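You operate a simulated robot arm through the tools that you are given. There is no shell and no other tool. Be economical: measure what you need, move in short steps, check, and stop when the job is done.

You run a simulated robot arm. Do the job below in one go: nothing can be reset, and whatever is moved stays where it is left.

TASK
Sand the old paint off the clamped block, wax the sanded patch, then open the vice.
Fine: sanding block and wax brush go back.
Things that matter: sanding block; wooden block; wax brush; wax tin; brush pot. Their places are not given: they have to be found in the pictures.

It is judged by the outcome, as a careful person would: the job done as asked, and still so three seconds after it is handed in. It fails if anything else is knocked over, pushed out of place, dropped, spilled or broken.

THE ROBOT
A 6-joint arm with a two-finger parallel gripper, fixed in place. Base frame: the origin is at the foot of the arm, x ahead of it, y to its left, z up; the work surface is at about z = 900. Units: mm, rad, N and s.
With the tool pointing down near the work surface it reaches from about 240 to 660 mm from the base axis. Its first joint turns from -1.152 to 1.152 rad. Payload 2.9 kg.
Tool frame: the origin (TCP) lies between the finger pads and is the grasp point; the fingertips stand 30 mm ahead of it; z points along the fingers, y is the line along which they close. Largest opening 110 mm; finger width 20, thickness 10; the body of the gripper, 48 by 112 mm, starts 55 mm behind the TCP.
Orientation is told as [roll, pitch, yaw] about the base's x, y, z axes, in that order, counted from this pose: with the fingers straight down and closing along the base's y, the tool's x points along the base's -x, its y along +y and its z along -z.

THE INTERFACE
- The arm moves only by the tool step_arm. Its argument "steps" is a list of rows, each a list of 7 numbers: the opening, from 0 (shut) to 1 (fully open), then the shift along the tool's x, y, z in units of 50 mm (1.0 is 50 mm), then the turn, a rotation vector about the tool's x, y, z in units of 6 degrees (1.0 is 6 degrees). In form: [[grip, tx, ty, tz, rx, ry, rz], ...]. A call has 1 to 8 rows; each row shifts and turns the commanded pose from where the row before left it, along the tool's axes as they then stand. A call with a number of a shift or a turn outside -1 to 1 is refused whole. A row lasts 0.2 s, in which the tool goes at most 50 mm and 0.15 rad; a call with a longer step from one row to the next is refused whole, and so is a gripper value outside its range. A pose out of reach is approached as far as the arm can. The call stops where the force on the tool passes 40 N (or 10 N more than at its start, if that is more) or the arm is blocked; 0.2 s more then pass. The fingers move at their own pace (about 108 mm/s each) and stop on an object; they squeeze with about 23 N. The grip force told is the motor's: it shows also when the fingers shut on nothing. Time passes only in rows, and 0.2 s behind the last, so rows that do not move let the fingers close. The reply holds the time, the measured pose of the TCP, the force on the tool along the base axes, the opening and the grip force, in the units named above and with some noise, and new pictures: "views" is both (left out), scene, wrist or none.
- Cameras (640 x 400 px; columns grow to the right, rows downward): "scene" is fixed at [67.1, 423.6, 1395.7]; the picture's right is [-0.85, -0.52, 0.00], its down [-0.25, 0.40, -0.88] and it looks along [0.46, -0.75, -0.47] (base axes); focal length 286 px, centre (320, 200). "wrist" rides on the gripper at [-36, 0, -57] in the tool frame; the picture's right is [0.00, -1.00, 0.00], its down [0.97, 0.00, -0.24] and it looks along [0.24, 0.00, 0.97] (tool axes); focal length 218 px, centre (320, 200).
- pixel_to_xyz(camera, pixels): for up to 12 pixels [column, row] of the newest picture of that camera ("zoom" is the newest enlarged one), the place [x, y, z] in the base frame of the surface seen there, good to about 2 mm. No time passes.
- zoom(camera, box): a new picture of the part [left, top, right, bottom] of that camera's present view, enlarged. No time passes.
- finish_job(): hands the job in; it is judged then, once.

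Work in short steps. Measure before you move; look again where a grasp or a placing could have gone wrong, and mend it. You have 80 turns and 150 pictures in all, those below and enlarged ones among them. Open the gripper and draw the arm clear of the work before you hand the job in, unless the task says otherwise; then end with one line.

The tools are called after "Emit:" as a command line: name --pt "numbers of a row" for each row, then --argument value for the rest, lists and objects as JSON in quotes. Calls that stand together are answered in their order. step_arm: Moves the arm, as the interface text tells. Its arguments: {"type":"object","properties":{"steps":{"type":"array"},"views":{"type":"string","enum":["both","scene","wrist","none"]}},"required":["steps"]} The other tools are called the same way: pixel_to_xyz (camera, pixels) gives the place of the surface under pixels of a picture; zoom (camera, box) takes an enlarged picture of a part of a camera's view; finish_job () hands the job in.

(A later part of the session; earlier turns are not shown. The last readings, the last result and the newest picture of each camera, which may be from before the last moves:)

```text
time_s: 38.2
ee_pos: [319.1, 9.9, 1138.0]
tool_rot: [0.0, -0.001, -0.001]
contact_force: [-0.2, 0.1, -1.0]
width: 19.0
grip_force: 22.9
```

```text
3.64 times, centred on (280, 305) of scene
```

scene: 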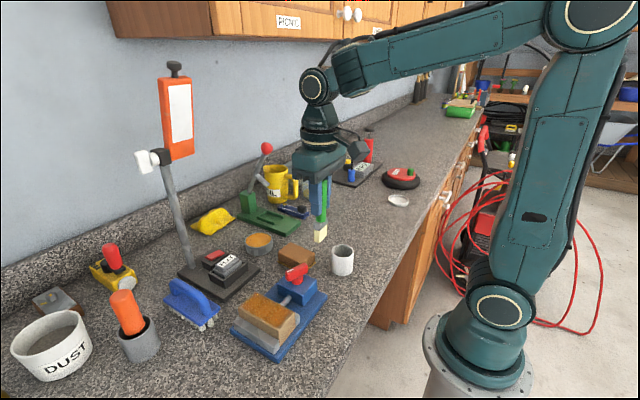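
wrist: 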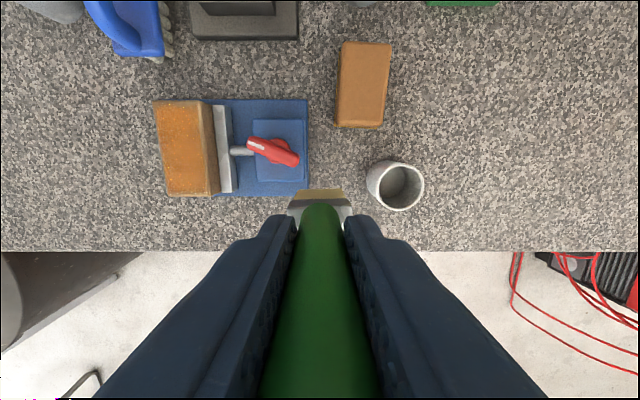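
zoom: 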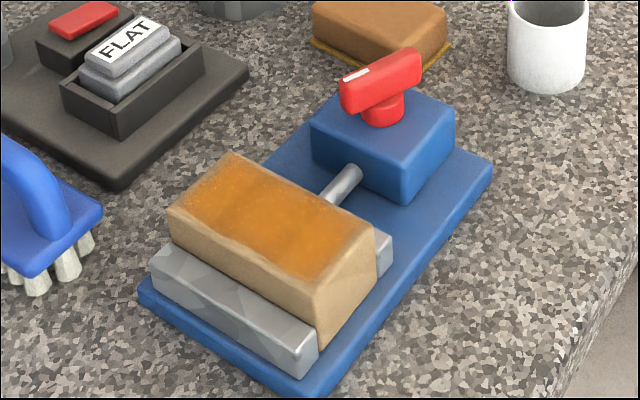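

The patch is fully waxed. Before replacing the brush, I'll measure the bristle position and the pot rim.

Emit:
zoom --camera "scene" --box '[285, 170, 375, 290]'

Emit:
pixel_to_xyz --camera "wrist" --pixels '[[369, 187], [422, 187], [388, 163], [402, 209], [380, 166], [414, 205], [303, 191], [337, 191], [400, 182]]'

Emit:
pixel_to_xyz --camera "scene" --pixels '[[320, 242], [314, 239], [326, 236], [320, 236], [332, 251], [352.5, 251], [342, 246], [342, 257]]'

```text
3.33 times, centred on (330, 230) of scene
```

zoom: 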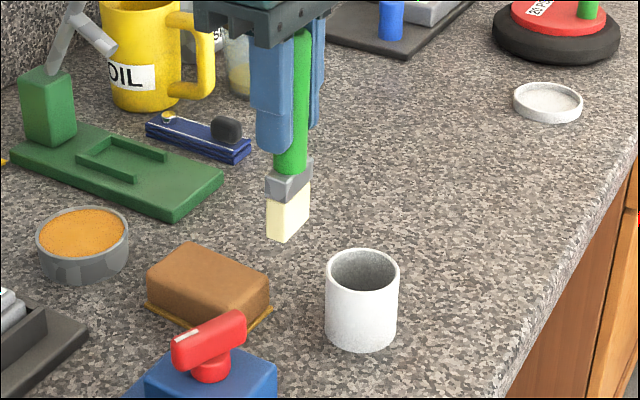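

```text
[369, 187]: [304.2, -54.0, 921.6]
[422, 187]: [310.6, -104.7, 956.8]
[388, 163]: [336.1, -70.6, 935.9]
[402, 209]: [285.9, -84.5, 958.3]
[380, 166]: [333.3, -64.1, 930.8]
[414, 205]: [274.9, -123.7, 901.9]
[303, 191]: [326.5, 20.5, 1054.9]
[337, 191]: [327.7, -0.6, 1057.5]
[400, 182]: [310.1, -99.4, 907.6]
```

```text
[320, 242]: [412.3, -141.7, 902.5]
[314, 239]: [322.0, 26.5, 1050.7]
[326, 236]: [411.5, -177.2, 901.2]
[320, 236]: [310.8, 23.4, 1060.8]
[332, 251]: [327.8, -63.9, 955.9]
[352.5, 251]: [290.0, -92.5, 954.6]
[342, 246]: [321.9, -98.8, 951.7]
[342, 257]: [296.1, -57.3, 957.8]
```

I'll measure the bristle's corner, edges and handle top in the zoom to check for tilt.

Emit:
pixel_to_xyz --camera "zoom" --pixels '[[270, 230], [282, 236], [286, 236], [306, 222], [270, 205], [286, 212], [304, 200], [290, 165], [302, 60], [297, 110], [300, 45], [268, 182]]'

```text
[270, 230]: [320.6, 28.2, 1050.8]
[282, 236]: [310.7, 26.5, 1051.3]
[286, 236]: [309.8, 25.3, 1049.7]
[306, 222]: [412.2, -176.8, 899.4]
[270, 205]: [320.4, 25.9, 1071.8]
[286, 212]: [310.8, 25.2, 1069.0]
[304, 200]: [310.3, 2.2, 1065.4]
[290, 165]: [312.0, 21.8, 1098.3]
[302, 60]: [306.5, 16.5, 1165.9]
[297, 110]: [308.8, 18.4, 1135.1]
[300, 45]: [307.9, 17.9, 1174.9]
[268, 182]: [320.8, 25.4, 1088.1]
```

The brush leans about 2.5° (bristles toward +y). I'll correct the tilt and move above the pot centre at (311,-79).

Emit:
step_arm --pt "0.1 0.06 -0.88 0 0 0 0" --pt "0.1 0.07 -0.88 0 0.42 0 0" --pt "0.1 0 0 0 0 0 0" --pt "0.1 0 0 0 0 0 0" --views "both"

Emit:
zoom --camera "scene" --box '[295, 160, 385, 290]'

```text
time_s: 39.2
ee_pos: [312.7, -77.4, 1139.6]
tool_rot: [-0.045, 0.0, 0.001]
contact_force: [0.3, 0.5, 0.4]
width: 19.2
grip_force: 23.0
```

scene: 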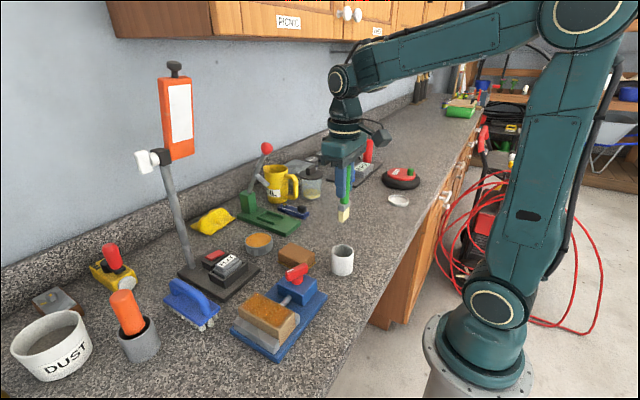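
wrist: 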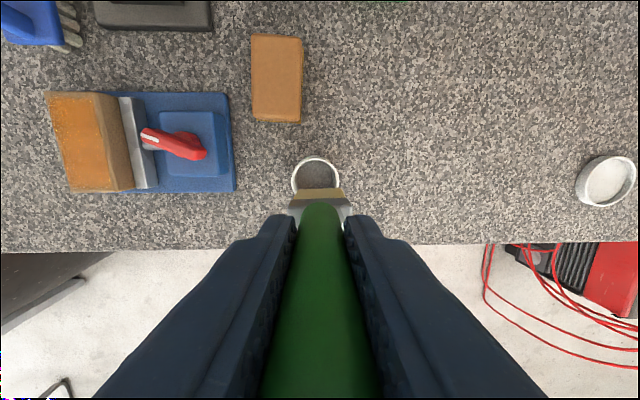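

```text
3.08 times, centred on (340, 225) of scene
```

zoom: 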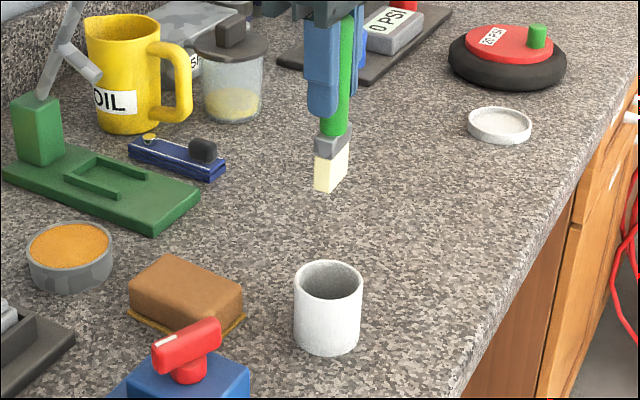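

I'll check the bristle bottom against the pot centre.

Emit:
pixel_to_xyz --camera "zoom" --pixels '[[318, 185], [328, 187], [332, 186], [345, 172], [345, 155], [318, 165], [346, 40], [340, 100], [334, 130], [328, 262], [296, 285], [362, 285]]'

```text
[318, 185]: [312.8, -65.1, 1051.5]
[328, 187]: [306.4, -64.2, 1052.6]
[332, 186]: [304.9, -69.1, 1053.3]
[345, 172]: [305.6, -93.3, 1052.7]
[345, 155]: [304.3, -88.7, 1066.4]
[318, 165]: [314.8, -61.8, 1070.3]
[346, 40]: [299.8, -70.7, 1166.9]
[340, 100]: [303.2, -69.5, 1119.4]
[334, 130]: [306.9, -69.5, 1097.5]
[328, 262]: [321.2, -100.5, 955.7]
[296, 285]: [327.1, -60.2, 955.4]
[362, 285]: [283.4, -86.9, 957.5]
```

The bristles are centred at (313,-79) over the pot at (311,-79). I'll descend vertically, compensating for the 2.6° tool tilt.

Emit:
step_arm --pt "0.1 0.03 0.036 0.8 0 0 0" --pt "0.1 0 0.018 0.4 0 0 0" --pt "0.1 0 0.018 0.4 0 0 0" --pt "0.1 0 0.018 0.4 0 0 0" --pt "0.1 0 0.018 0.4 0 0 0" --pt "0.1 0 0 0 0 0 0" --views "both"

Emit:
zoom --camera "scene" --box '[295, 190, 385, 290]'

```text
time_s: 40.6
ee_pos: [312.0, -78.8, 1018.1]
tool_rot: [-0.044, -0.001, 0.001]
contact_force: [-1.0, 0.6, -0.1]
width: 19.0
grip_force: 22.9
```

scene: 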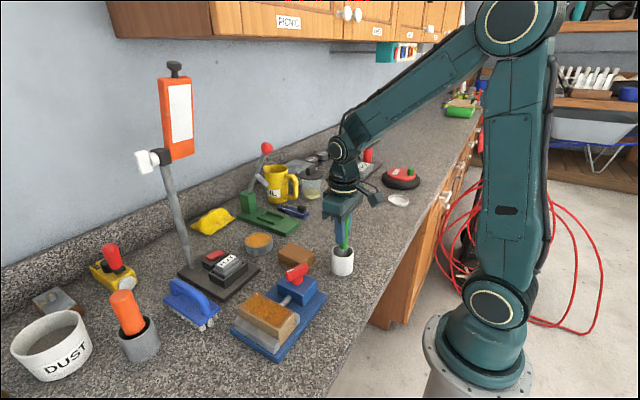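
wrist: 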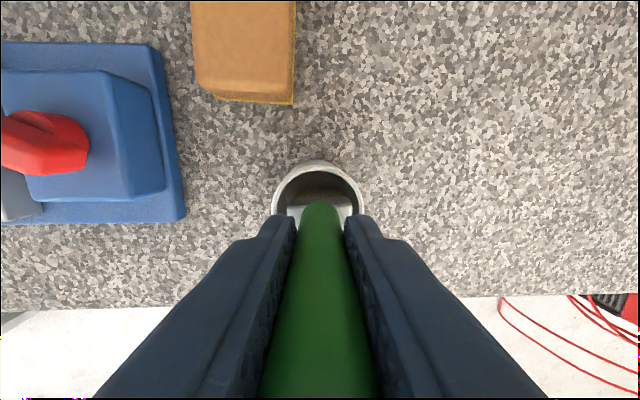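

```text
4.00 times, centred on (340, 240) of scene
```

zoom: 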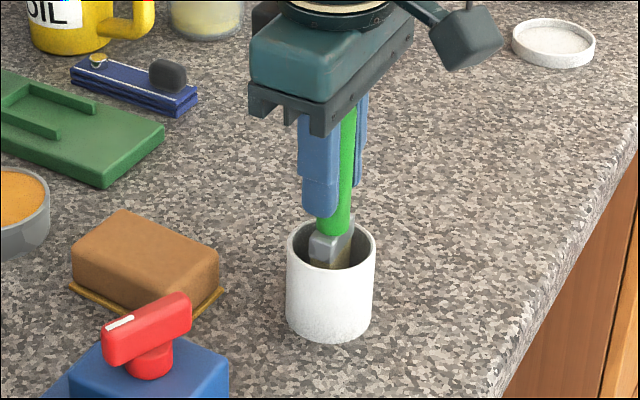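

The brush is inside the pot without touching it. I'll lower further until it seats.

Emit:
step_arm --pt "0.1 0 0.008 0.14 0 0 0" --pt "0.1 0 0.003 0.06 0 0 0" --pt "0.1 0 0 0 0 0 0" --views "none"

Emit:
step_arm --pt "0.1 0 0.002 0.05 0 0 0" --pt "0.1 0 0 0 0 0 0" --views "none"

```text
time_s: 41.4
ee_pos: [311.0, -79.5, 1008.7]
tool_rot: [-0.042, 0.0, 0.0]
contact_force: [0.5, -0.4, -0.8]
width: 18.8
grip_force: 23.5
```

```text
time_s: 42.0
ee_pos: [311.3, -78.5, 1006.1]
tool_rot: [-0.044, 0.0, 0.0]
contact_force: [0.4, 0.6, -0.3]
width: 18.9
grip_force: 23.2
```

No contact yet at 1006, so I'll continue in small steps.

Emit:
step_arm --pt "0.1 0 0.002 0.05 0 0 0" --pt "0.1 0 0 0 0 0 0" --views "none"

Emit:
step_arm --pt "0.1 0 0.002 0.04 0 0 0" --pt "0.1 0 0 0 0 0 0" --views "none"

```text
time_s: 42.6
ee_pos: [310.9, -79.4, 1002.9]
tool_rot: [-0.045, -0.001, -0.001]
contact_force: [1.1, 1.1, -0.9]
width: 18.9
grip_force: 23.0
```

```text
time_s: 43.2
ee_pos: [310.4, -79.7, 1001.9]
tool_rot: [-0.043, -0.003, 0.001]
contact_force: [-0.4, 1.2, 4.6]
width: 18.8
grip_force: 22.9
```

The brush is seated with 4.6 N. I'll open and withdraw upward.

Emit:
step_arm --pt "0.5 0 0 0 0 0 0" --pt "0.5 0 0 0 0 0 0" --pt "0.5 0 0 -0.5 0 0 0" --pt "0.5 0 0 -0.8 0 0 0" --pt "0.5 0 0 -0.9 -0.42 0 0" --pt "0.5 0 0 -0.6 0 0 0" --pt "0.5 0 0 0 0 0 0" --views "both"

Emit:
zoom --camera "scene" --box '[270, 210, 370, 290]'

```text
time_s: 44.8
ee_pos: [310.8, -73.5, 1141.9]
tool_rot: [-0.001, 0.001, 0.0]
contact_force: [-0.7, -0.5, 1.0]
width: 55.1
grip_force: 0.0
```

scene: 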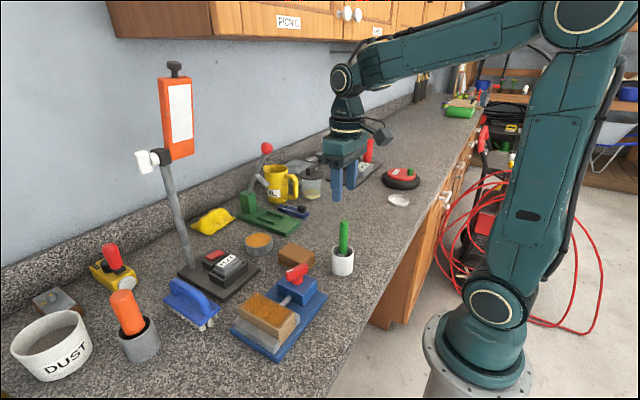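
wrist: 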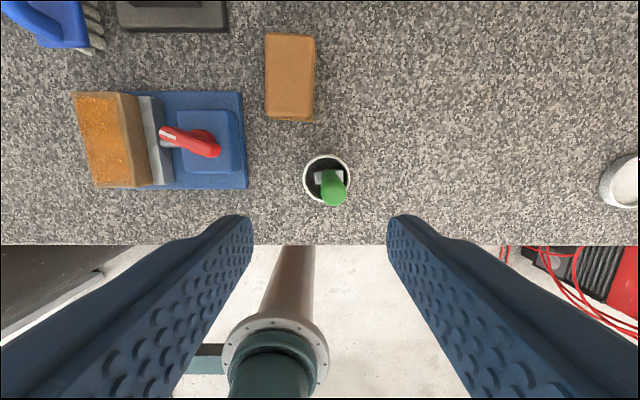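

```text
5.00 times, centred on (320, 250) of scene
```

zoom: 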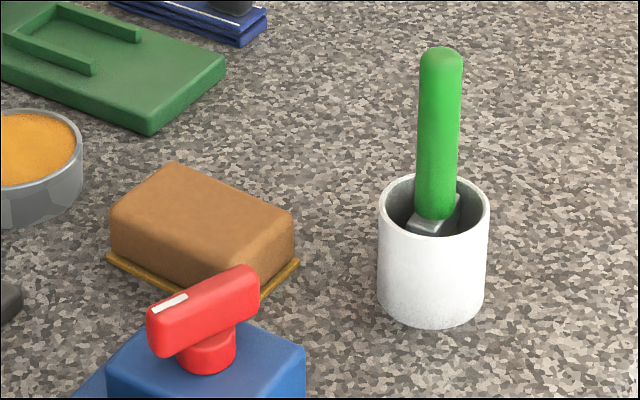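

The brush stands upright in its pot. Now the vice handle: I'll move above it near (348,57) and look closely.

Emit:
step_arm --pt "0.5 -0.26 0.87 0 0 0 0" --pt "0.5 -0.26 0.87 -0.0 0 0 0" --pt "0.5 -0.26 0.87 0 0 0 0" --pt "0.5 0 0 0.5 0 0 0" --pt "0.5 0 0 0 0 0 0" --views "both"

Emit:
zoom --camera "wrist" --box '[220, 120, 420, 260]'

Emit:
zoom --camera "scene" --box '[260, 240, 340, 310]'

```text
time_s: 46.0
ee_pos: [348.7, 57.1, 1117.3]
tool_rot: [0.001, 0.001, -0.001]
contact_force: [-0.3, 0.2, -0.1]
width: 55.1
grip_force: 0.0
```

scene: 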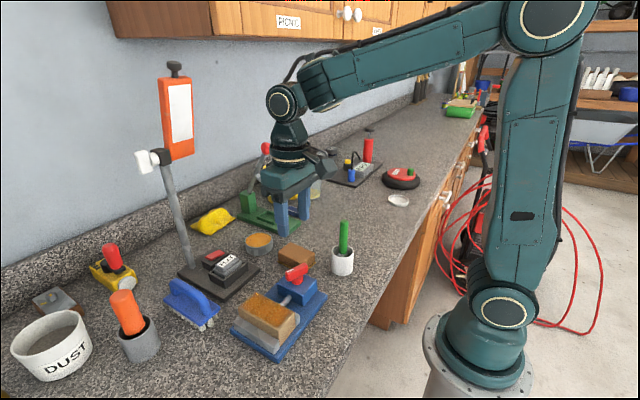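
wrist: 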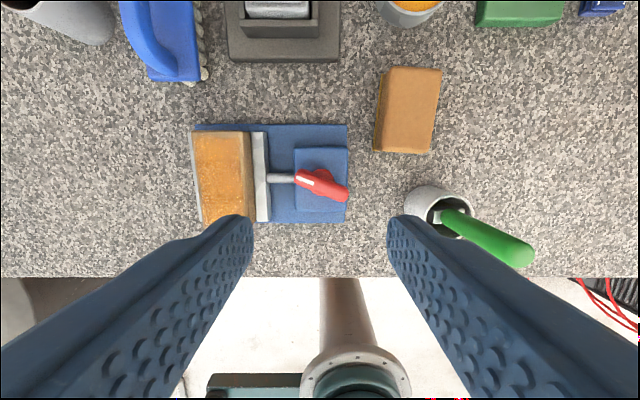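

```text
2.86 times, centred on (320, 190) of wrist
```

zoom: 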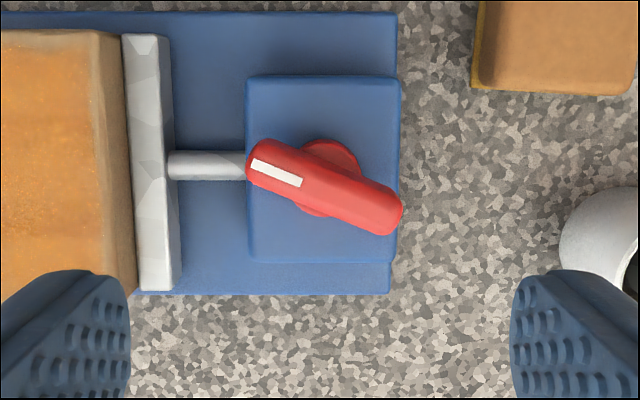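

```text
5.71 times, centred on (300, 275) of scene
```

zoom: 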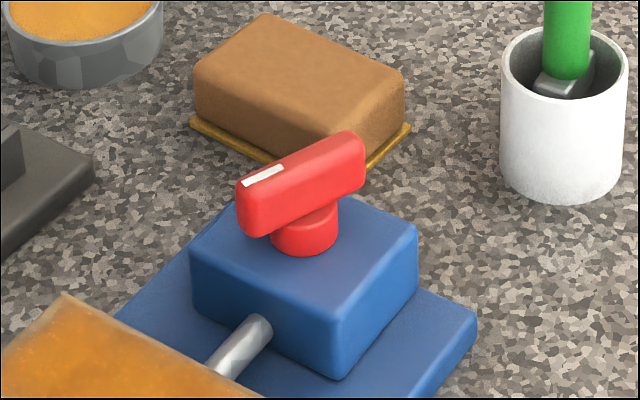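

Emit:
pixel_to_xyz --camera "wrist" --pixels '[[298, 177], [345, 193], [321, 185], [310, 177], [335, 183], [305, 186], [332, 197], [321, 164], [321, 198], [327, 170]]'

Emit:
pixel_to_xyz --camera "zoom" --pixels '[[305, 180], [250, 195], [350, 150], [305, 235], [305, 210], [240, 220], [305, 260], [265, 175]]'

```text
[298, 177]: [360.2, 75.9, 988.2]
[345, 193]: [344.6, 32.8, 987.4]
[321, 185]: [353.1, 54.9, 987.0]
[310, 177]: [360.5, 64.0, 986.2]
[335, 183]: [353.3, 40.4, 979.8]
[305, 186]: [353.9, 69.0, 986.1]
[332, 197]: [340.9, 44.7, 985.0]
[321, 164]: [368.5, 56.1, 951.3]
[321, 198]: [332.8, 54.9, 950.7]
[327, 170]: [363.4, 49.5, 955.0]
```

```text
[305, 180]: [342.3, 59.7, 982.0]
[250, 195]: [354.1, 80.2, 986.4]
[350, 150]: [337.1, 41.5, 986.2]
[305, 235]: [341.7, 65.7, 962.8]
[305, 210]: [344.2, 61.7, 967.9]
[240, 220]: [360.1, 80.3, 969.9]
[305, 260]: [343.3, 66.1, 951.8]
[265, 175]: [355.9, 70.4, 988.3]
```

The bar is centred near (352,55.5), its direction is 22° off +y, and its top is at z 987 with the boss below 969. I'll rotate the tool +68° in yaw above it.

Emit:
step_arm --pt "0.4 -0.07 -0.03 0 0 0 0" --pt "0.4 0 0 0 0 0 -1" --pt "0.4 0 0 0 0 0 -1" --pt "0.4 0 0 0 0 0 -1" --pt "0.4 0 0 0 0 0 -1" --pt "0.4 0 0 0 0 0 -1" --pt "0.4 0 0 0 0 0 -1" --pt "0.4 0 0 0 0 0 -1" --views "none"

Emit:
step_arm --pt "0.4 0 0 0 0 0 -1" --pt "0.4 0 0 0 0 0 -1" --pt "0.4 0 0 0 0 0 -1" --pt "0.4 0 0 0 0 0 -1" --pt "0.4 0 0 0 0 0 -0.33" --pt "0.4 0 0 0 0 0 0" --views "both"

Emit:
zoom --camera "wrist" --box '[220, 120, 420, 260]'

```text
time_s: 47.8
ee_pos: [352.2, 53.7, 1116.4]
tool_rot: [0.001, 0.0, 0.736]
contact_force: [0.1, 0.1, -0.1]
width: 44.1
grip_force: 0.0
```

```text
time_s: 49.2
ee_pos: [352.0, 54.6, 1116.4]
tool_rot: [0.0, 0.0, 1.188]
contact_force: [0.3, -0.5, -0.2]
width: 44.0
grip_force: 0.2
```

scene: 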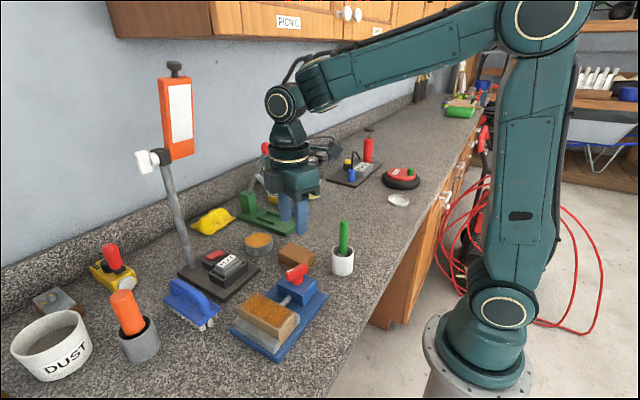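
wrist: 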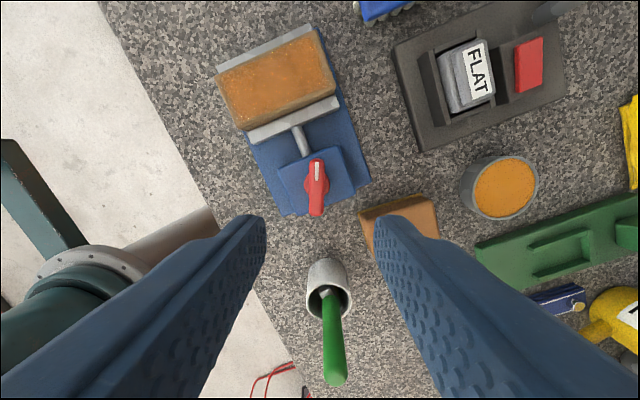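

```text
2.86 times, centred on (320, 190) of wrist
```

zoom: 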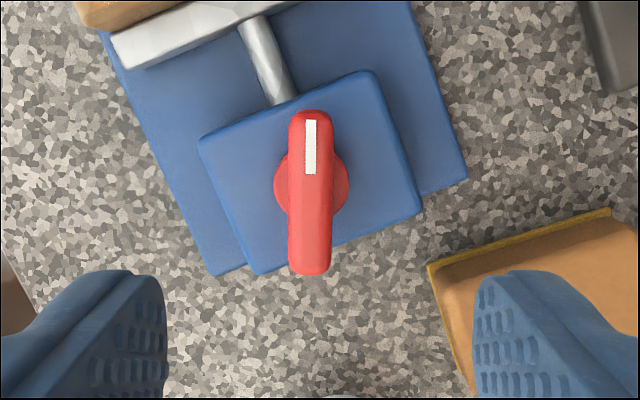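

The bar is aligned with the fingers, slightly left of centre at zoom column 311. I'll measure its centre once more.

Emit:
pixel_to_xyz --camera "zoom" --pixels '[[311, 192], [311, 120], [311, 265], [294, 192], [328, 192], [280, 185], [343, 185]]'

```text
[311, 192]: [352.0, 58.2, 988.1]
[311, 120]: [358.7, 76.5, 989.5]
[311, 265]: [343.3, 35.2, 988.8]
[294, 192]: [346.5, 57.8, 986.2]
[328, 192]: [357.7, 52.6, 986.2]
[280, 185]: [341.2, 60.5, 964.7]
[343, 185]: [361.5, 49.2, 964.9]
```

The pivot is at (351.4,55), matching the TCP within 1 mm. I'll descend to z 1001 and close on the bar.

Emit:
step_arm --pt "0.4 0 0 0.9 0 0 0" --pt "0.4 0 0 0.8 0 0 0" --pt "0.4 0 0 0.6 0 0 0" --pt "0.4 0 0 0 0 0 0" --pt "0.05 0 0 0 0 0 0" --pt "0.05 0 0 0 0 0 0" --pt "0.05 0 0 0 0 0 0" --views "both"

Emit:
zoom --camera "scene" --box '[225, 240, 335, 350]'

```text
time_s: 50.8
ee_pos: [352.7, 53.6, 1000.5]
tool_rot: [0.006, 0.001, 1.189]
contact_force: [-22.5, 13.4, -4.2]
width: 18.2
grip_force: 13.0
```

scene: 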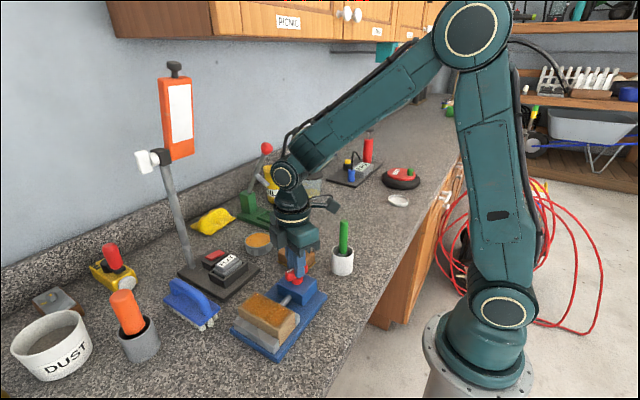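
wrist: 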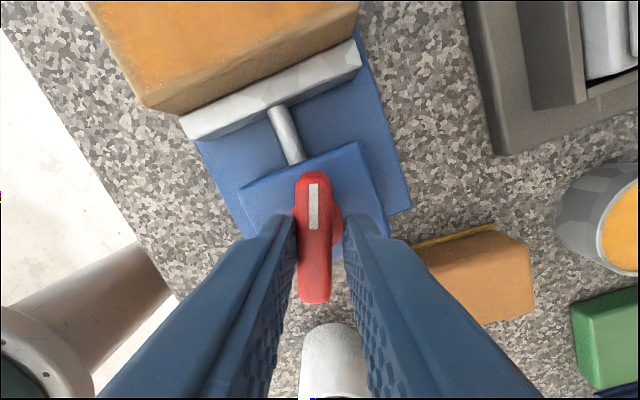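

```text
3.64 times, centred on (280, 295) of scene
```

zoom: 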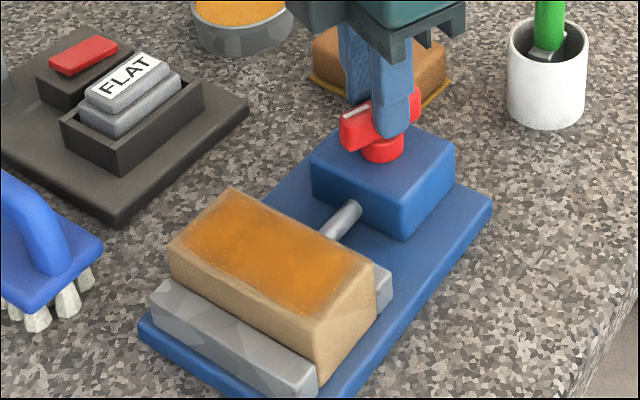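

The left finger touches first with a 26 N side force along tool +y. I'll shift about 2 mm that way to centre on the bar.

Emit:
step_arm --pt "0.05 0 0.04 0 0 0 0" --pt "0.05 0 0.02 0 0 0 0" --pt "0.05 0 0 0 0 0 0" --views "wrist"

```text
time_s: 51.6
ee_pos: [350.7, 55.3, 1002.1]
tool_rot: [0.002, 0.001, 1.187]
contact_force: [-15.7, 6.5, -7.7]
width: 14.2
grip_force: 8.5
```

wrist: 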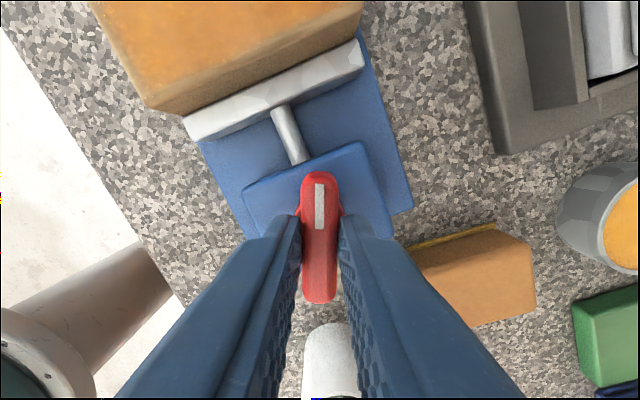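

The fingers now close on the bar (14 mm wide) with some side force left. I'll nudge 1 mm more and try a small counter-clockwise turn.

Emit:
step_arm --pt "0.05 0 0.025 0 0 0 0" --pt "0.05 0 0 0 0 0 0" --pt "0.05 0 0 0 0 0 -0.7" --pt "0.05 0 0 0 0 0 -0.7" --pt "0.05 0 0 0 0 0 0" --views "both"

Emit:
zoom --camera "scene" --box '[225, 240, 335, 350]'

```text
time_s: 52.8
ee_pos: [349.8, 55.7, 1001.8]
tool_rot: [-0.002, 0.0, 1.335]
contact_force: [-4.8, -4.1, -5.3]
width: 13.8
grip_force: 44.9
```

scene: 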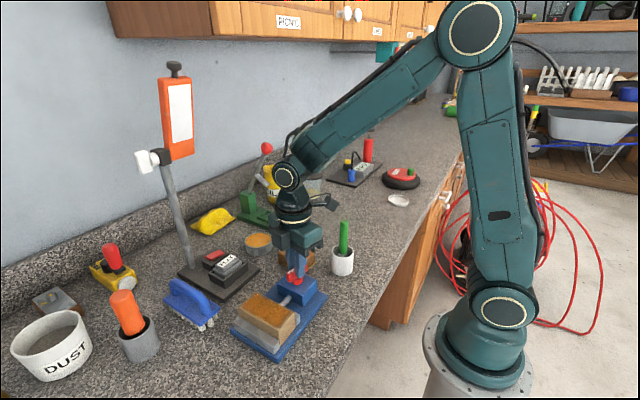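
wrist: 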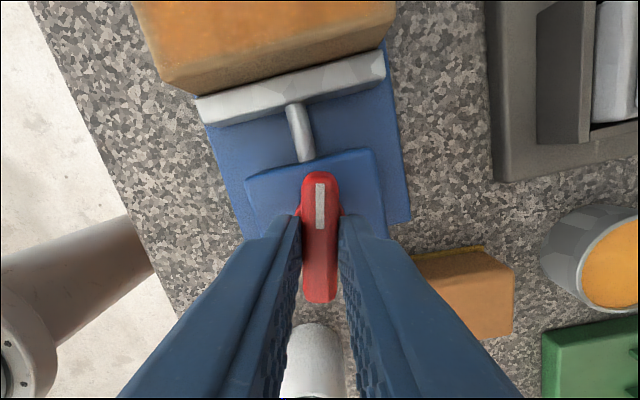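

```text
3.64 times, centred on (280, 295) of scene
```

zoom: 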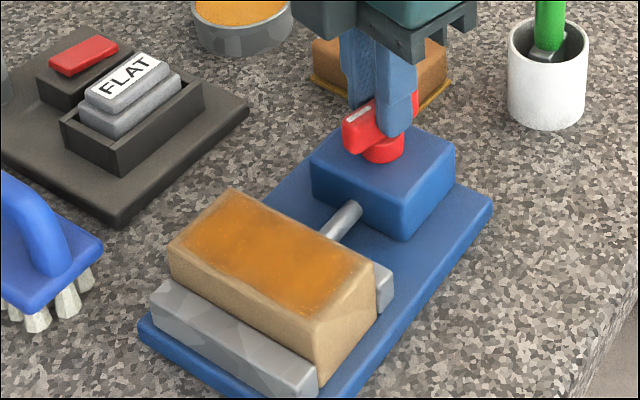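

The bar turns with the tool and little force. I'll continue counter-clockwise and watch the jaw.

Emit:
step_arm --pt "0.05 0 0 0 0 0 -0.8" --pt "0.05 0 0 0 0 0 -0.8" --pt "0.05 0 0 0 0 0 -0.8" --pt "0.05 0 0 0 0 0 -0.8" --pt "0.05 0 0 0 0 0 -0.8" --pt "0.05 0 0 0 0 0 0" --views "both"

Emit:
zoom --camera "scene" --box '[225, 240, 335, 350]'

```text
time_s: 54.2
ee_pos: [349.9, 55.8, 1002.6]
tool_rot: [-0.002, 0.002, 1.753]
contact_force: [-3.9, -21.6, 8.9]
width: 13.6
grip_force: 44.8
```

scene: 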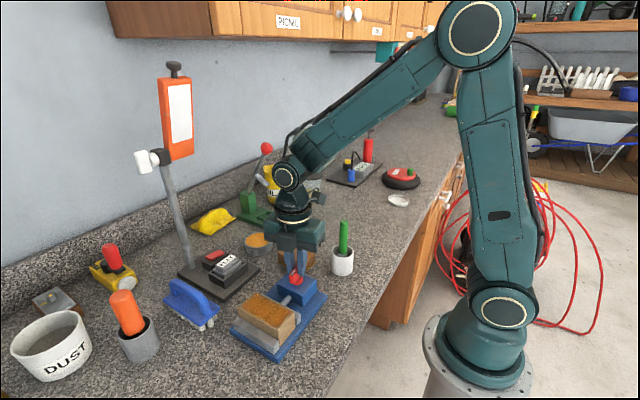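
wrist: 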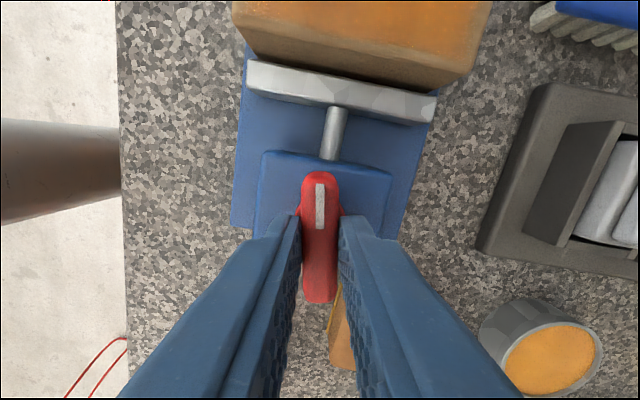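

```text
3.64 times, centred on (280, 295) of scene
```

zoom: 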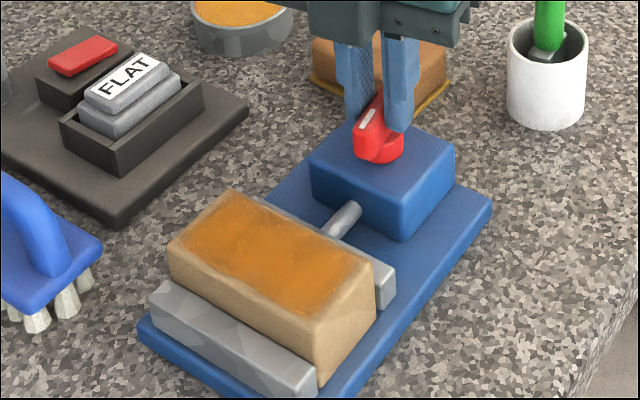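

A gap is opening between jaw and block, so counter-clockwise opens the vice. I'll relieve the -y side force with a small shift and keep turning.

Emit:
step_arm --pt "0.05 0.03 0 0 0 0 0" --pt "0.05 0 0 0 0 0 -0.8" --pt "0.05 0 0 0 0 0 -0.8" --pt "0.05 0 0 0 0 0 -0.8" --pt "0.05 0 0 0 0 0 -0.8" --pt "0.05 0 0 0 0 0 -0.8" --pt "0.05 0 0 0 0 0 0" --views "both"

Emit:
zoom --camera "scene" --box '[225, 240, 335, 350]'

```text
time_s: 55.8
ee_pos: [349.4, 55.2, 1002.0]
tool_rot: [-0.002, 0.0, 2.174]
contact_force: [-5.9, -3.5, 31.5]
width: 13.9
grip_force: 44.7
```

scene: 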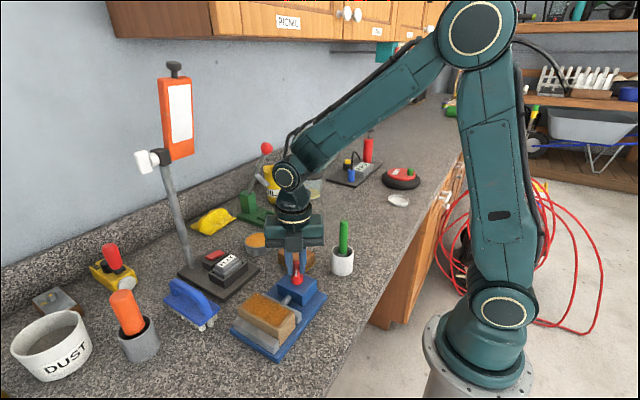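
wrist: 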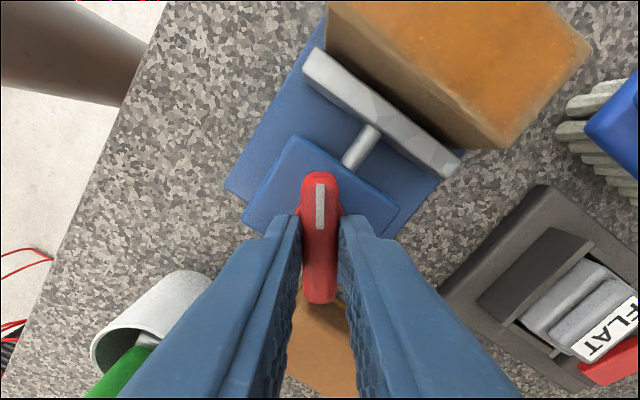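

```text
3.64 times, centred on (280, 295) of scene
```

zoom: 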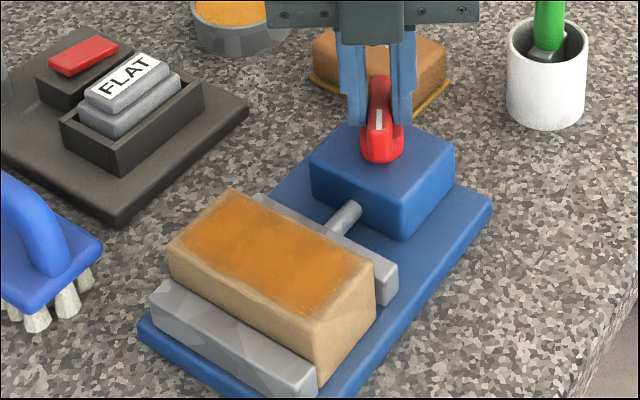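

The jaw gap has grown after about 57° of turn. A 31 N upward force has built up, so I'll raise 1.5 mm and continue turning.

Emit:
step_arm --pt "0.05 0 0 -0.03 0 0 0" --pt "0.05 0 0 0 0 0 -0.8" --pt "0.05 0 0 0 0 0 -0.8" --pt "0.05 0 0 0 0 0 -0.8" --pt "0.05 0 0 0 0 0 -0.8" --pt "0.05 0 0 0 0 0 -0.8" --pt "0.05 0 0 0 0 0 0" --views "both"

Emit:
zoom --camera "scene" --box '[225, 240, 335, 350]'

```text
time_s: 57.4
ee_pos: [351.0, 55.8, 1002.1]
tool_rot: [-0.001, -0.001, 2.59]
contact_force: [14.0, 7.0, -39.4]
width: 14.1
grip_force: 45.5
```

scene: 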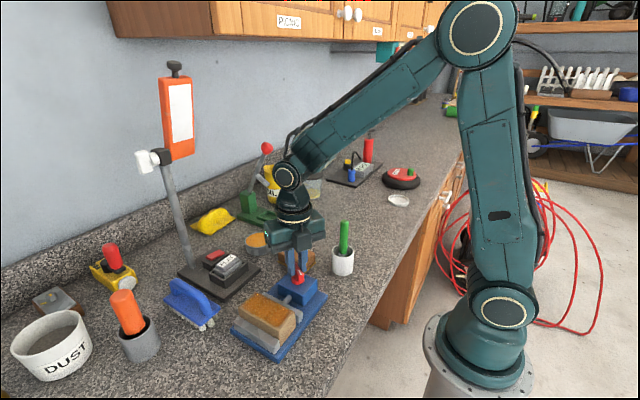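
wrist: 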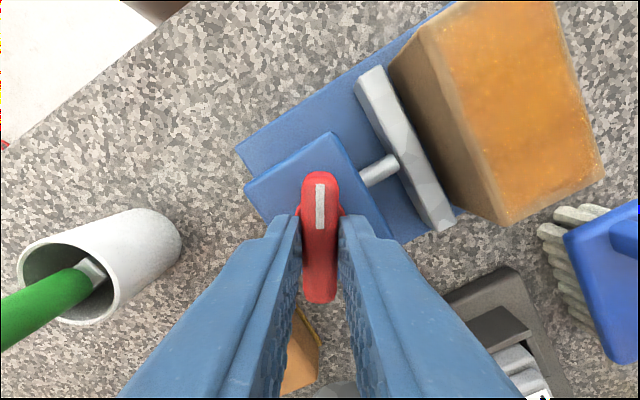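

```text
3.64 times, centred on (280, 295) of scene
```

zoom: 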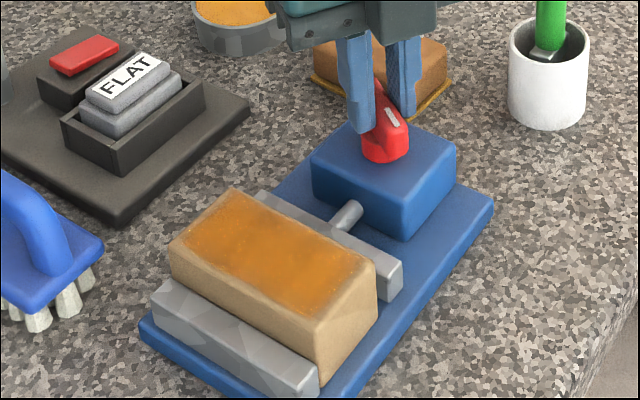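

The jaw is now well clear, with about 80° turned. I now pull up with 39 N, so I'll lower 0.8 mm to relieve it and then try turning further.

Emit:
step_arm --pt "0.05 0 0 0.017 0 0 0" --pt "0.05 0 0 0 0 0 0" --views "none"

Emit:
step_arm --pt "0.05 0 0 0 0 0 -0.8" --pt "0.05 0 0 0 0 0 -0.8" --pt "0.05 0 0 0 0 0 0" --views "none"

```text
time_s: 58.0
ee_pos: [350.0, 53.4, 1000.9]
tool_rot: [0.0, -0.002, 2.591]
contact_force: [6.5, 8.6, -18.1]
width: 13.6
grip_force: 44.6
```

```text
time_s: 58.8
ee_pos: [349.7, 55.1, 1002.3]
tool_rot: [-0.001, -0.001, 2.76]
contact_force: [4.2, 12.1, -20.9]
width: 14.0
grip_force: 45.0
```

It still turns freely at 90°. I'll relieve the pull a bit more, continue, and check the view.

Emit:
step_arm --pt "0.05 0 0 0.012 0 0 0" --pt "0.05 0 0 0 0 0 -0.8" --pt "0.05 0 0 0 0 0 -0.8" --pt "0.05 0 0 0 0 0 -0.6" --pt "0.05 0 0 0 0 0 0" --views "both"

Emit:
zoom --camera "scene" --box '[225, 240, 335, 350]'

```text
time_s: 60.0
ee_pos: [349.1, 54.5, 1001.2]
tool_rot: [0.001, 0.002, 2.99]
contact_force: [0.8, 11.5, -1.6]
width: 13.9
grip_force: 45.5
```

scene: 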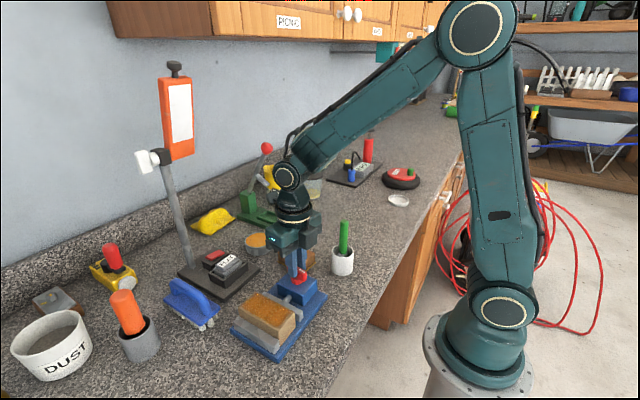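
wrist: 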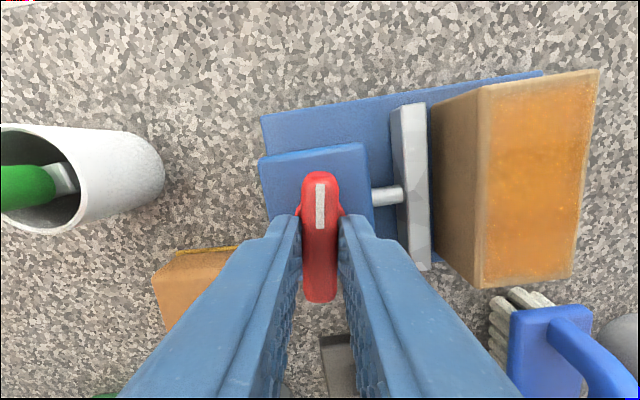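

```text
3.64 times, centred on (280, 295) of scene
```

zoom: 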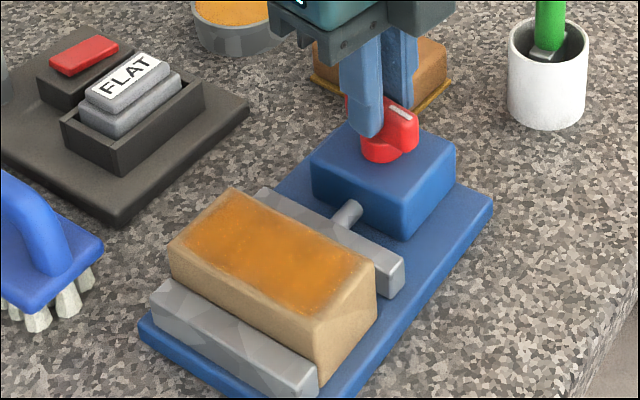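

103° turned, and the jaw is visibly apart from the block. I'll keep turning to find the end of the handle's travel.

Emit:
step_arm --pt "0.05 0 0 0 0 0 -0.8" --pt "0.05 0 0 0 0 0 -0.8" --pt "0.05 0 0 0 0 0 -0.8" --pt "0.05 0 0 0 0 0 0" --views "wrist"

Emit:
pixel_to_xyz --camera "scene" --pixels '[[335, 320], [333, 316], [326, 312], [300, 315], [320, 308]]'

```text
time_s: 60.8
ee_pos: [349.5, 54.1, 1001.1]
tool_rot: [0.023, 0.006, -3.123]
contact_force: [1.9, -8.4, -1.7]
width: 13.9
grip_force: 45.3
out of reach, approached as far as the arm can: row 3
stopped in row 3: the force on the tool passed its limit (the readings are from after the stop); the commanded pose is now the measured one
```

wrist: 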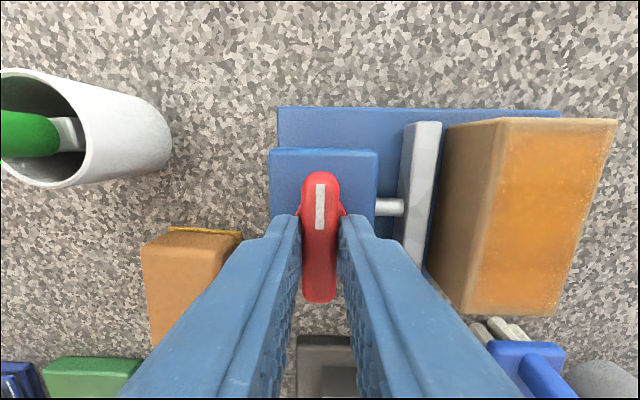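

```text
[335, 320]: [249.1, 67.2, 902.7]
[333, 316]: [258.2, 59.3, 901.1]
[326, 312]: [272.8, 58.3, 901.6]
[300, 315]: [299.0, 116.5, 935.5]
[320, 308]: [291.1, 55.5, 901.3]
```

The arm's wrist limit is reached at 113° turned. I'll release, rise, and measure the jaw gap to see whether more turning is needed.

Emit:
step_arm --pt "0.35 0 0 0 0 0 0.2" --pt "0.35 0 0 0 0 0 0" --pt "0.35 0 0 -0.4 0 0 0" --pt "0.35 0 0 -0.9 0 0 0" --pt "0.35 0 0 -0.9 0 0 0" --pt "0.35 0 0 0 0 0 0" --views "both"

Emit:
zoom --camera "wrist" --box '[220, 90, 470, 250]'

Emit:
zoom --camera "scene" --box '[225, 240, 335, 350]'

```text
time_s: 62.2
ee_pos: [350.1, 58.2, 1112.3]
tool_rot: [0.021, 0.005, -3.139]
contact_force: [0.8, -0.3, -0.6]
width: 38.4
grip_force: 0.1
```

scene: 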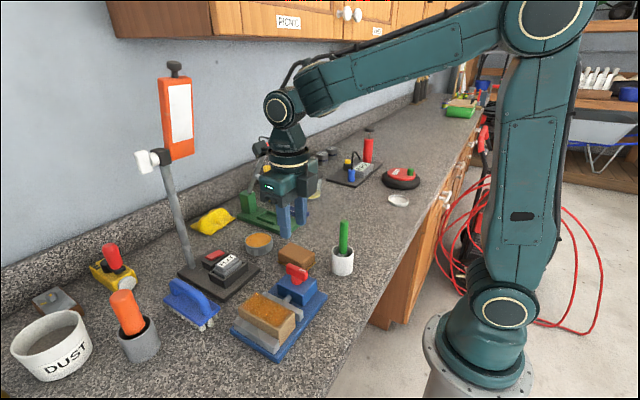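
wrist: 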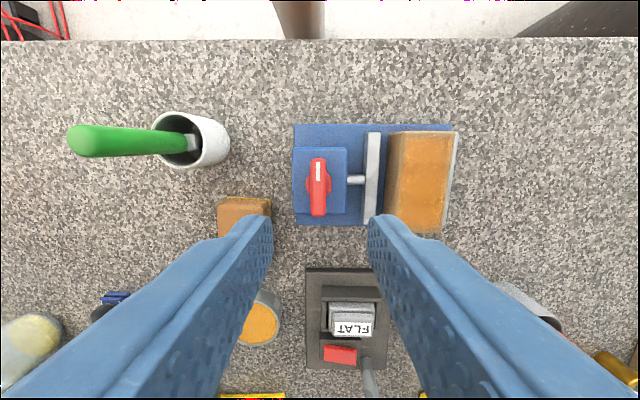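

```text
2.50 times, centred on (345, 170) of wrist
```

zoom: 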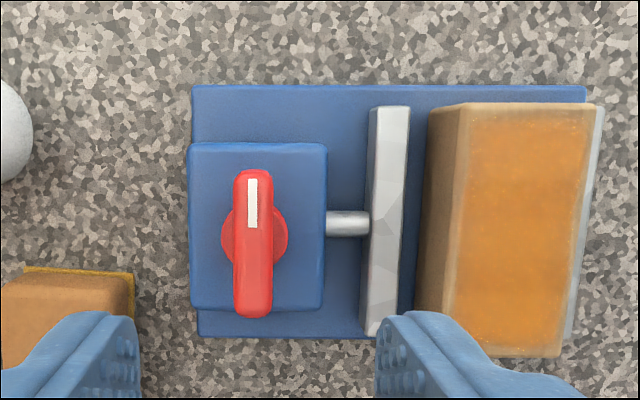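

```text
3.64 times, centred on (280, 295) of scene
```

zoom: 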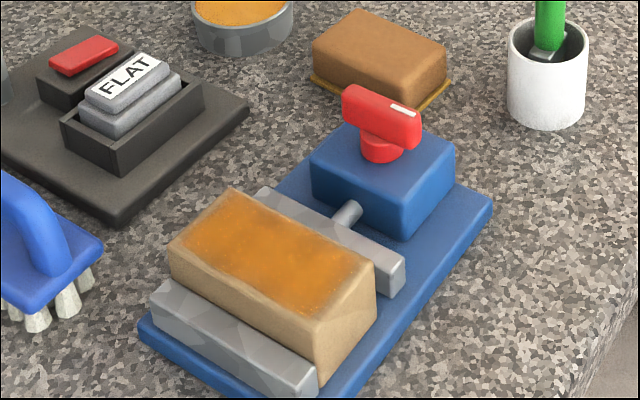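

The gap is clear, but the handle may have more travel. I'll turn the wrist back by 180° above the knob to regrip and turn further, so the vice is certainly open.

Emit:
step_arm --pt "0.4 0 0 0 0 0 1" --pt "0.4 0 0 0 0 0 1" --pt "0.4 0 0 0 0 0 1" --pt "0.4 0 0 0 0 0 1" --pt "0.4 0 0 0 0 0 1" --pt "0.4 0 0 0 0 0 1" --pt "0.4 0 0 0 0 0 1" --pt "0.4 0 0 0 0 0 1" --views "none"

Emit:
step_arm --pt "0.4 0 0 0 0 0 1" --pt "0.4 0 0 0 0 0 1" --pt "0.4 0 0 0 0 0 1" --pt "0.4 0 0 0 0 0 1" --pt "0.4 0 0 0 0 0 1" --pt "0.4 0 0 0 0 0 1" --pt "0.4 0 0 0 0 0 1" --pt "0.4 0 0 0 0 0 1" --views "none"

Emit:
step_arm --pt "0.4 0 0 0 0 0 1" --pt "0.4 0 0 0 0 0 1" --pt "0.4 0 0 0 0 0 1" --pt "0.4 0 0 0 0 0 1" --pt "0.4 0 0 0 0 0 1" --pt "0.4 0 0 0 0 0 1" --pt "0.4 0 0 0 0 0 1" --pt "0.4 0 0 0 0 0 1" --views "none"

Emit:
step_arm --pt "0.4 0 0 0 0 0 1" --pt "0.4 0 0 0 0 0 1" --pt "0.4 0 0 0 0 0 1" --pt "0.4 0 0 0 0 0 1" --pt "0.4 0 0 0 0 0 1" --pt "0.4 0 0 0 0 0 1" --pt "0.4 0 0 0 0 0 0" --views "both"

Emit:
zoom --camera "wrist" --box '[180, 100, 420, 260]'

```text
time_s: 64.0
ee_pos: [347.9, 58.0, 1112.1]
tool_rot: [0.01, 0.021, 2.306]
contact_force: [-0.4, 1.0, 0.5]
width: 44.0
grip_force: 0.0
```

```text
time_s: 65.8
ee_pos: [348.6, 59.8, 1111.8]
tool_rot: [-0.008, 0.021, 1.467]
contact_force: [-0.3, -0.1, -0.5]
width: 44.0
grip_force: 0.1
```

```text
time_s: 67.6
ee_pos: [350.4, 58.3, 1112.1]
tool_rot: [-0.02, 0.008, 0.63]
contact_force: [0.3, -0.2, 0.8]
width: 44.0
grip_force: 0.1
```

```text
time_s: 69.2
ee_pos: [348.5, 59.7, 1112.0]
tool_rot: [-0.023, -0.006, 0.002]
contact_force: [0.2, 0.3, -0.3]
width: 43.9
grip_force: 0.0
```

scene: 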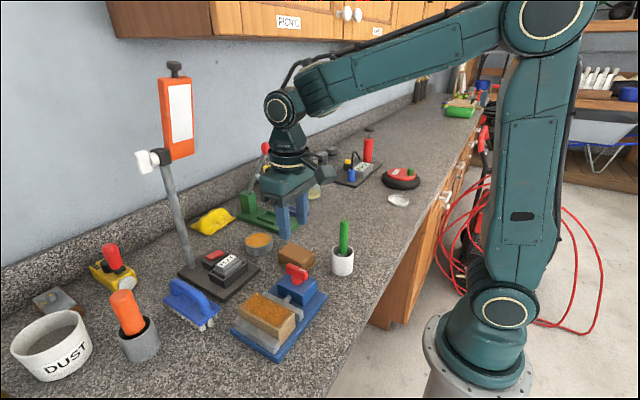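
wrist: 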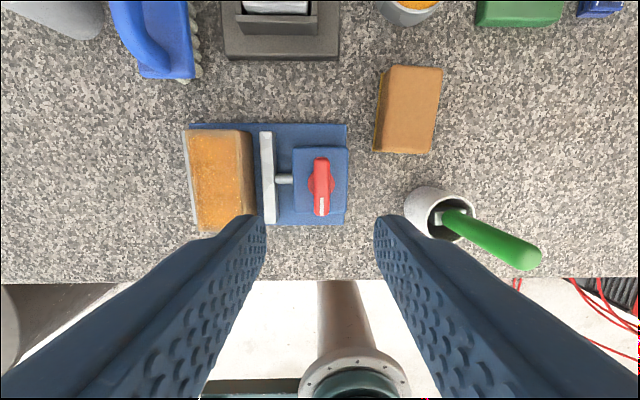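

```text
2.50 times, centred on (300, 180) of wrist
```

zoom: 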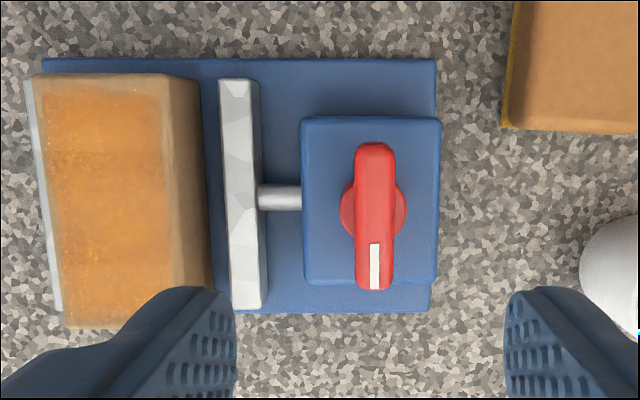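

The wrist is back at yaw 0 with the bar along x. I'll measure the bar and level the tool.

Emit:
pixel_to_xyz --camera "zoom" --pixels '[[374, 150], [374, 285], [374, 215], [358, 215], [391, 215], [343, 210], [404, 210], [245, 190], [222, 190], [200, 190], [120, 190]]'

Emit:
step_arm --pt "0.4 -0.03 -0.06 0 -0.22 0.06 0" --pt "0.4 0 0 0 0 0 0" --views "none"

```text
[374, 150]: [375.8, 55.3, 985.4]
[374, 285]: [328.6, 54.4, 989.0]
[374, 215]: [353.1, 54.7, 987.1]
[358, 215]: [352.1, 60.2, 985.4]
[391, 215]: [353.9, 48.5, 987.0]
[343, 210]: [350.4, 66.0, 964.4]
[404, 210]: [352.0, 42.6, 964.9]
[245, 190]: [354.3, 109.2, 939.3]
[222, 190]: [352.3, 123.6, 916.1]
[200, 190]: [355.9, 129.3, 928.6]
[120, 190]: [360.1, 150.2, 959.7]
```

```text
time_s: 69.8
ee_pos: [350.9, 56.2, 1111.3]
tool_rot: [0.003, 0.003, 0.002]
contact_force: [0.2, 0.1, 0.8]
width: 44.3
grip_force: 0.0
```

The pivot is at (351.5,54.4). I'll shift slightly, descend to z 1002 and grip.

Emit:
step_arm --pt "0.4 -0.01 -0.03 0.8 0 0 0" --pt "0.4 0 0 0.8 0 0 0" --pt "0.4 0 0 0.57 0 0 0" --pt "0.4 0 0 0 0 0 0" --pt "0.05 0 0 0 0 0 0" --pt "0.05 0 0 0 0 0 0" --pt "0.05 0 0 0 0 0 0" --views "wrist"

```text
time_s: 71.4
ee_pos: [352.2, 55.3, 1002.6]
tool_rot: [0.001, 0.003, 0.004]
contact_force: [1.0, 2.9, -9.2]
width: 13.5
grip_force: 44.6
```

wrist: 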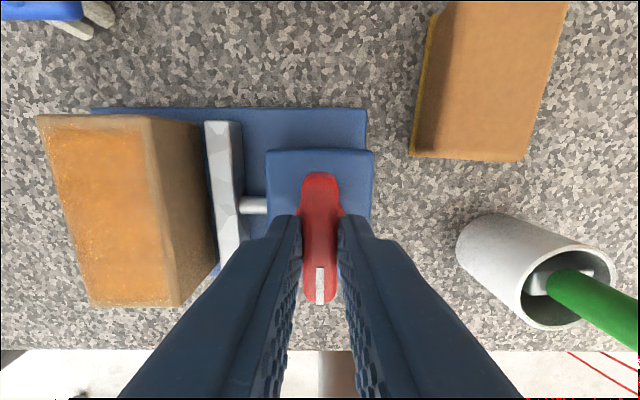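

The grip is good with low side force. I'll keep turning counter-clockwise in small steps.

Emit:
step_arm --pt "0.05 0 0 0 0 0 -0.7" --pt "0.05 0 0 0 0 0 -0.7" --pt "0.05 0 0 0 0 0 -0.7" --pt "0.05 0 0 0 0 0 0" --views "wrist"

```text
time_s: 72.4
ee_pos: [350.8, 54.4, 1002.7]
tool_rot: [0.002, 0.003, 0.223]
contact_force: [-1.6, 0.7, -15.3]
width: 18.3
grip_force: 45.0
```

wrist: 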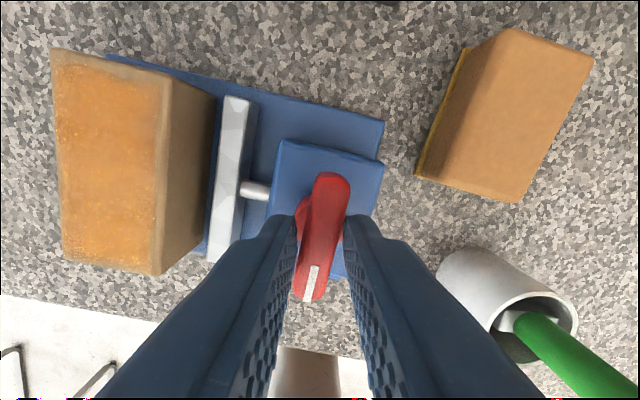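

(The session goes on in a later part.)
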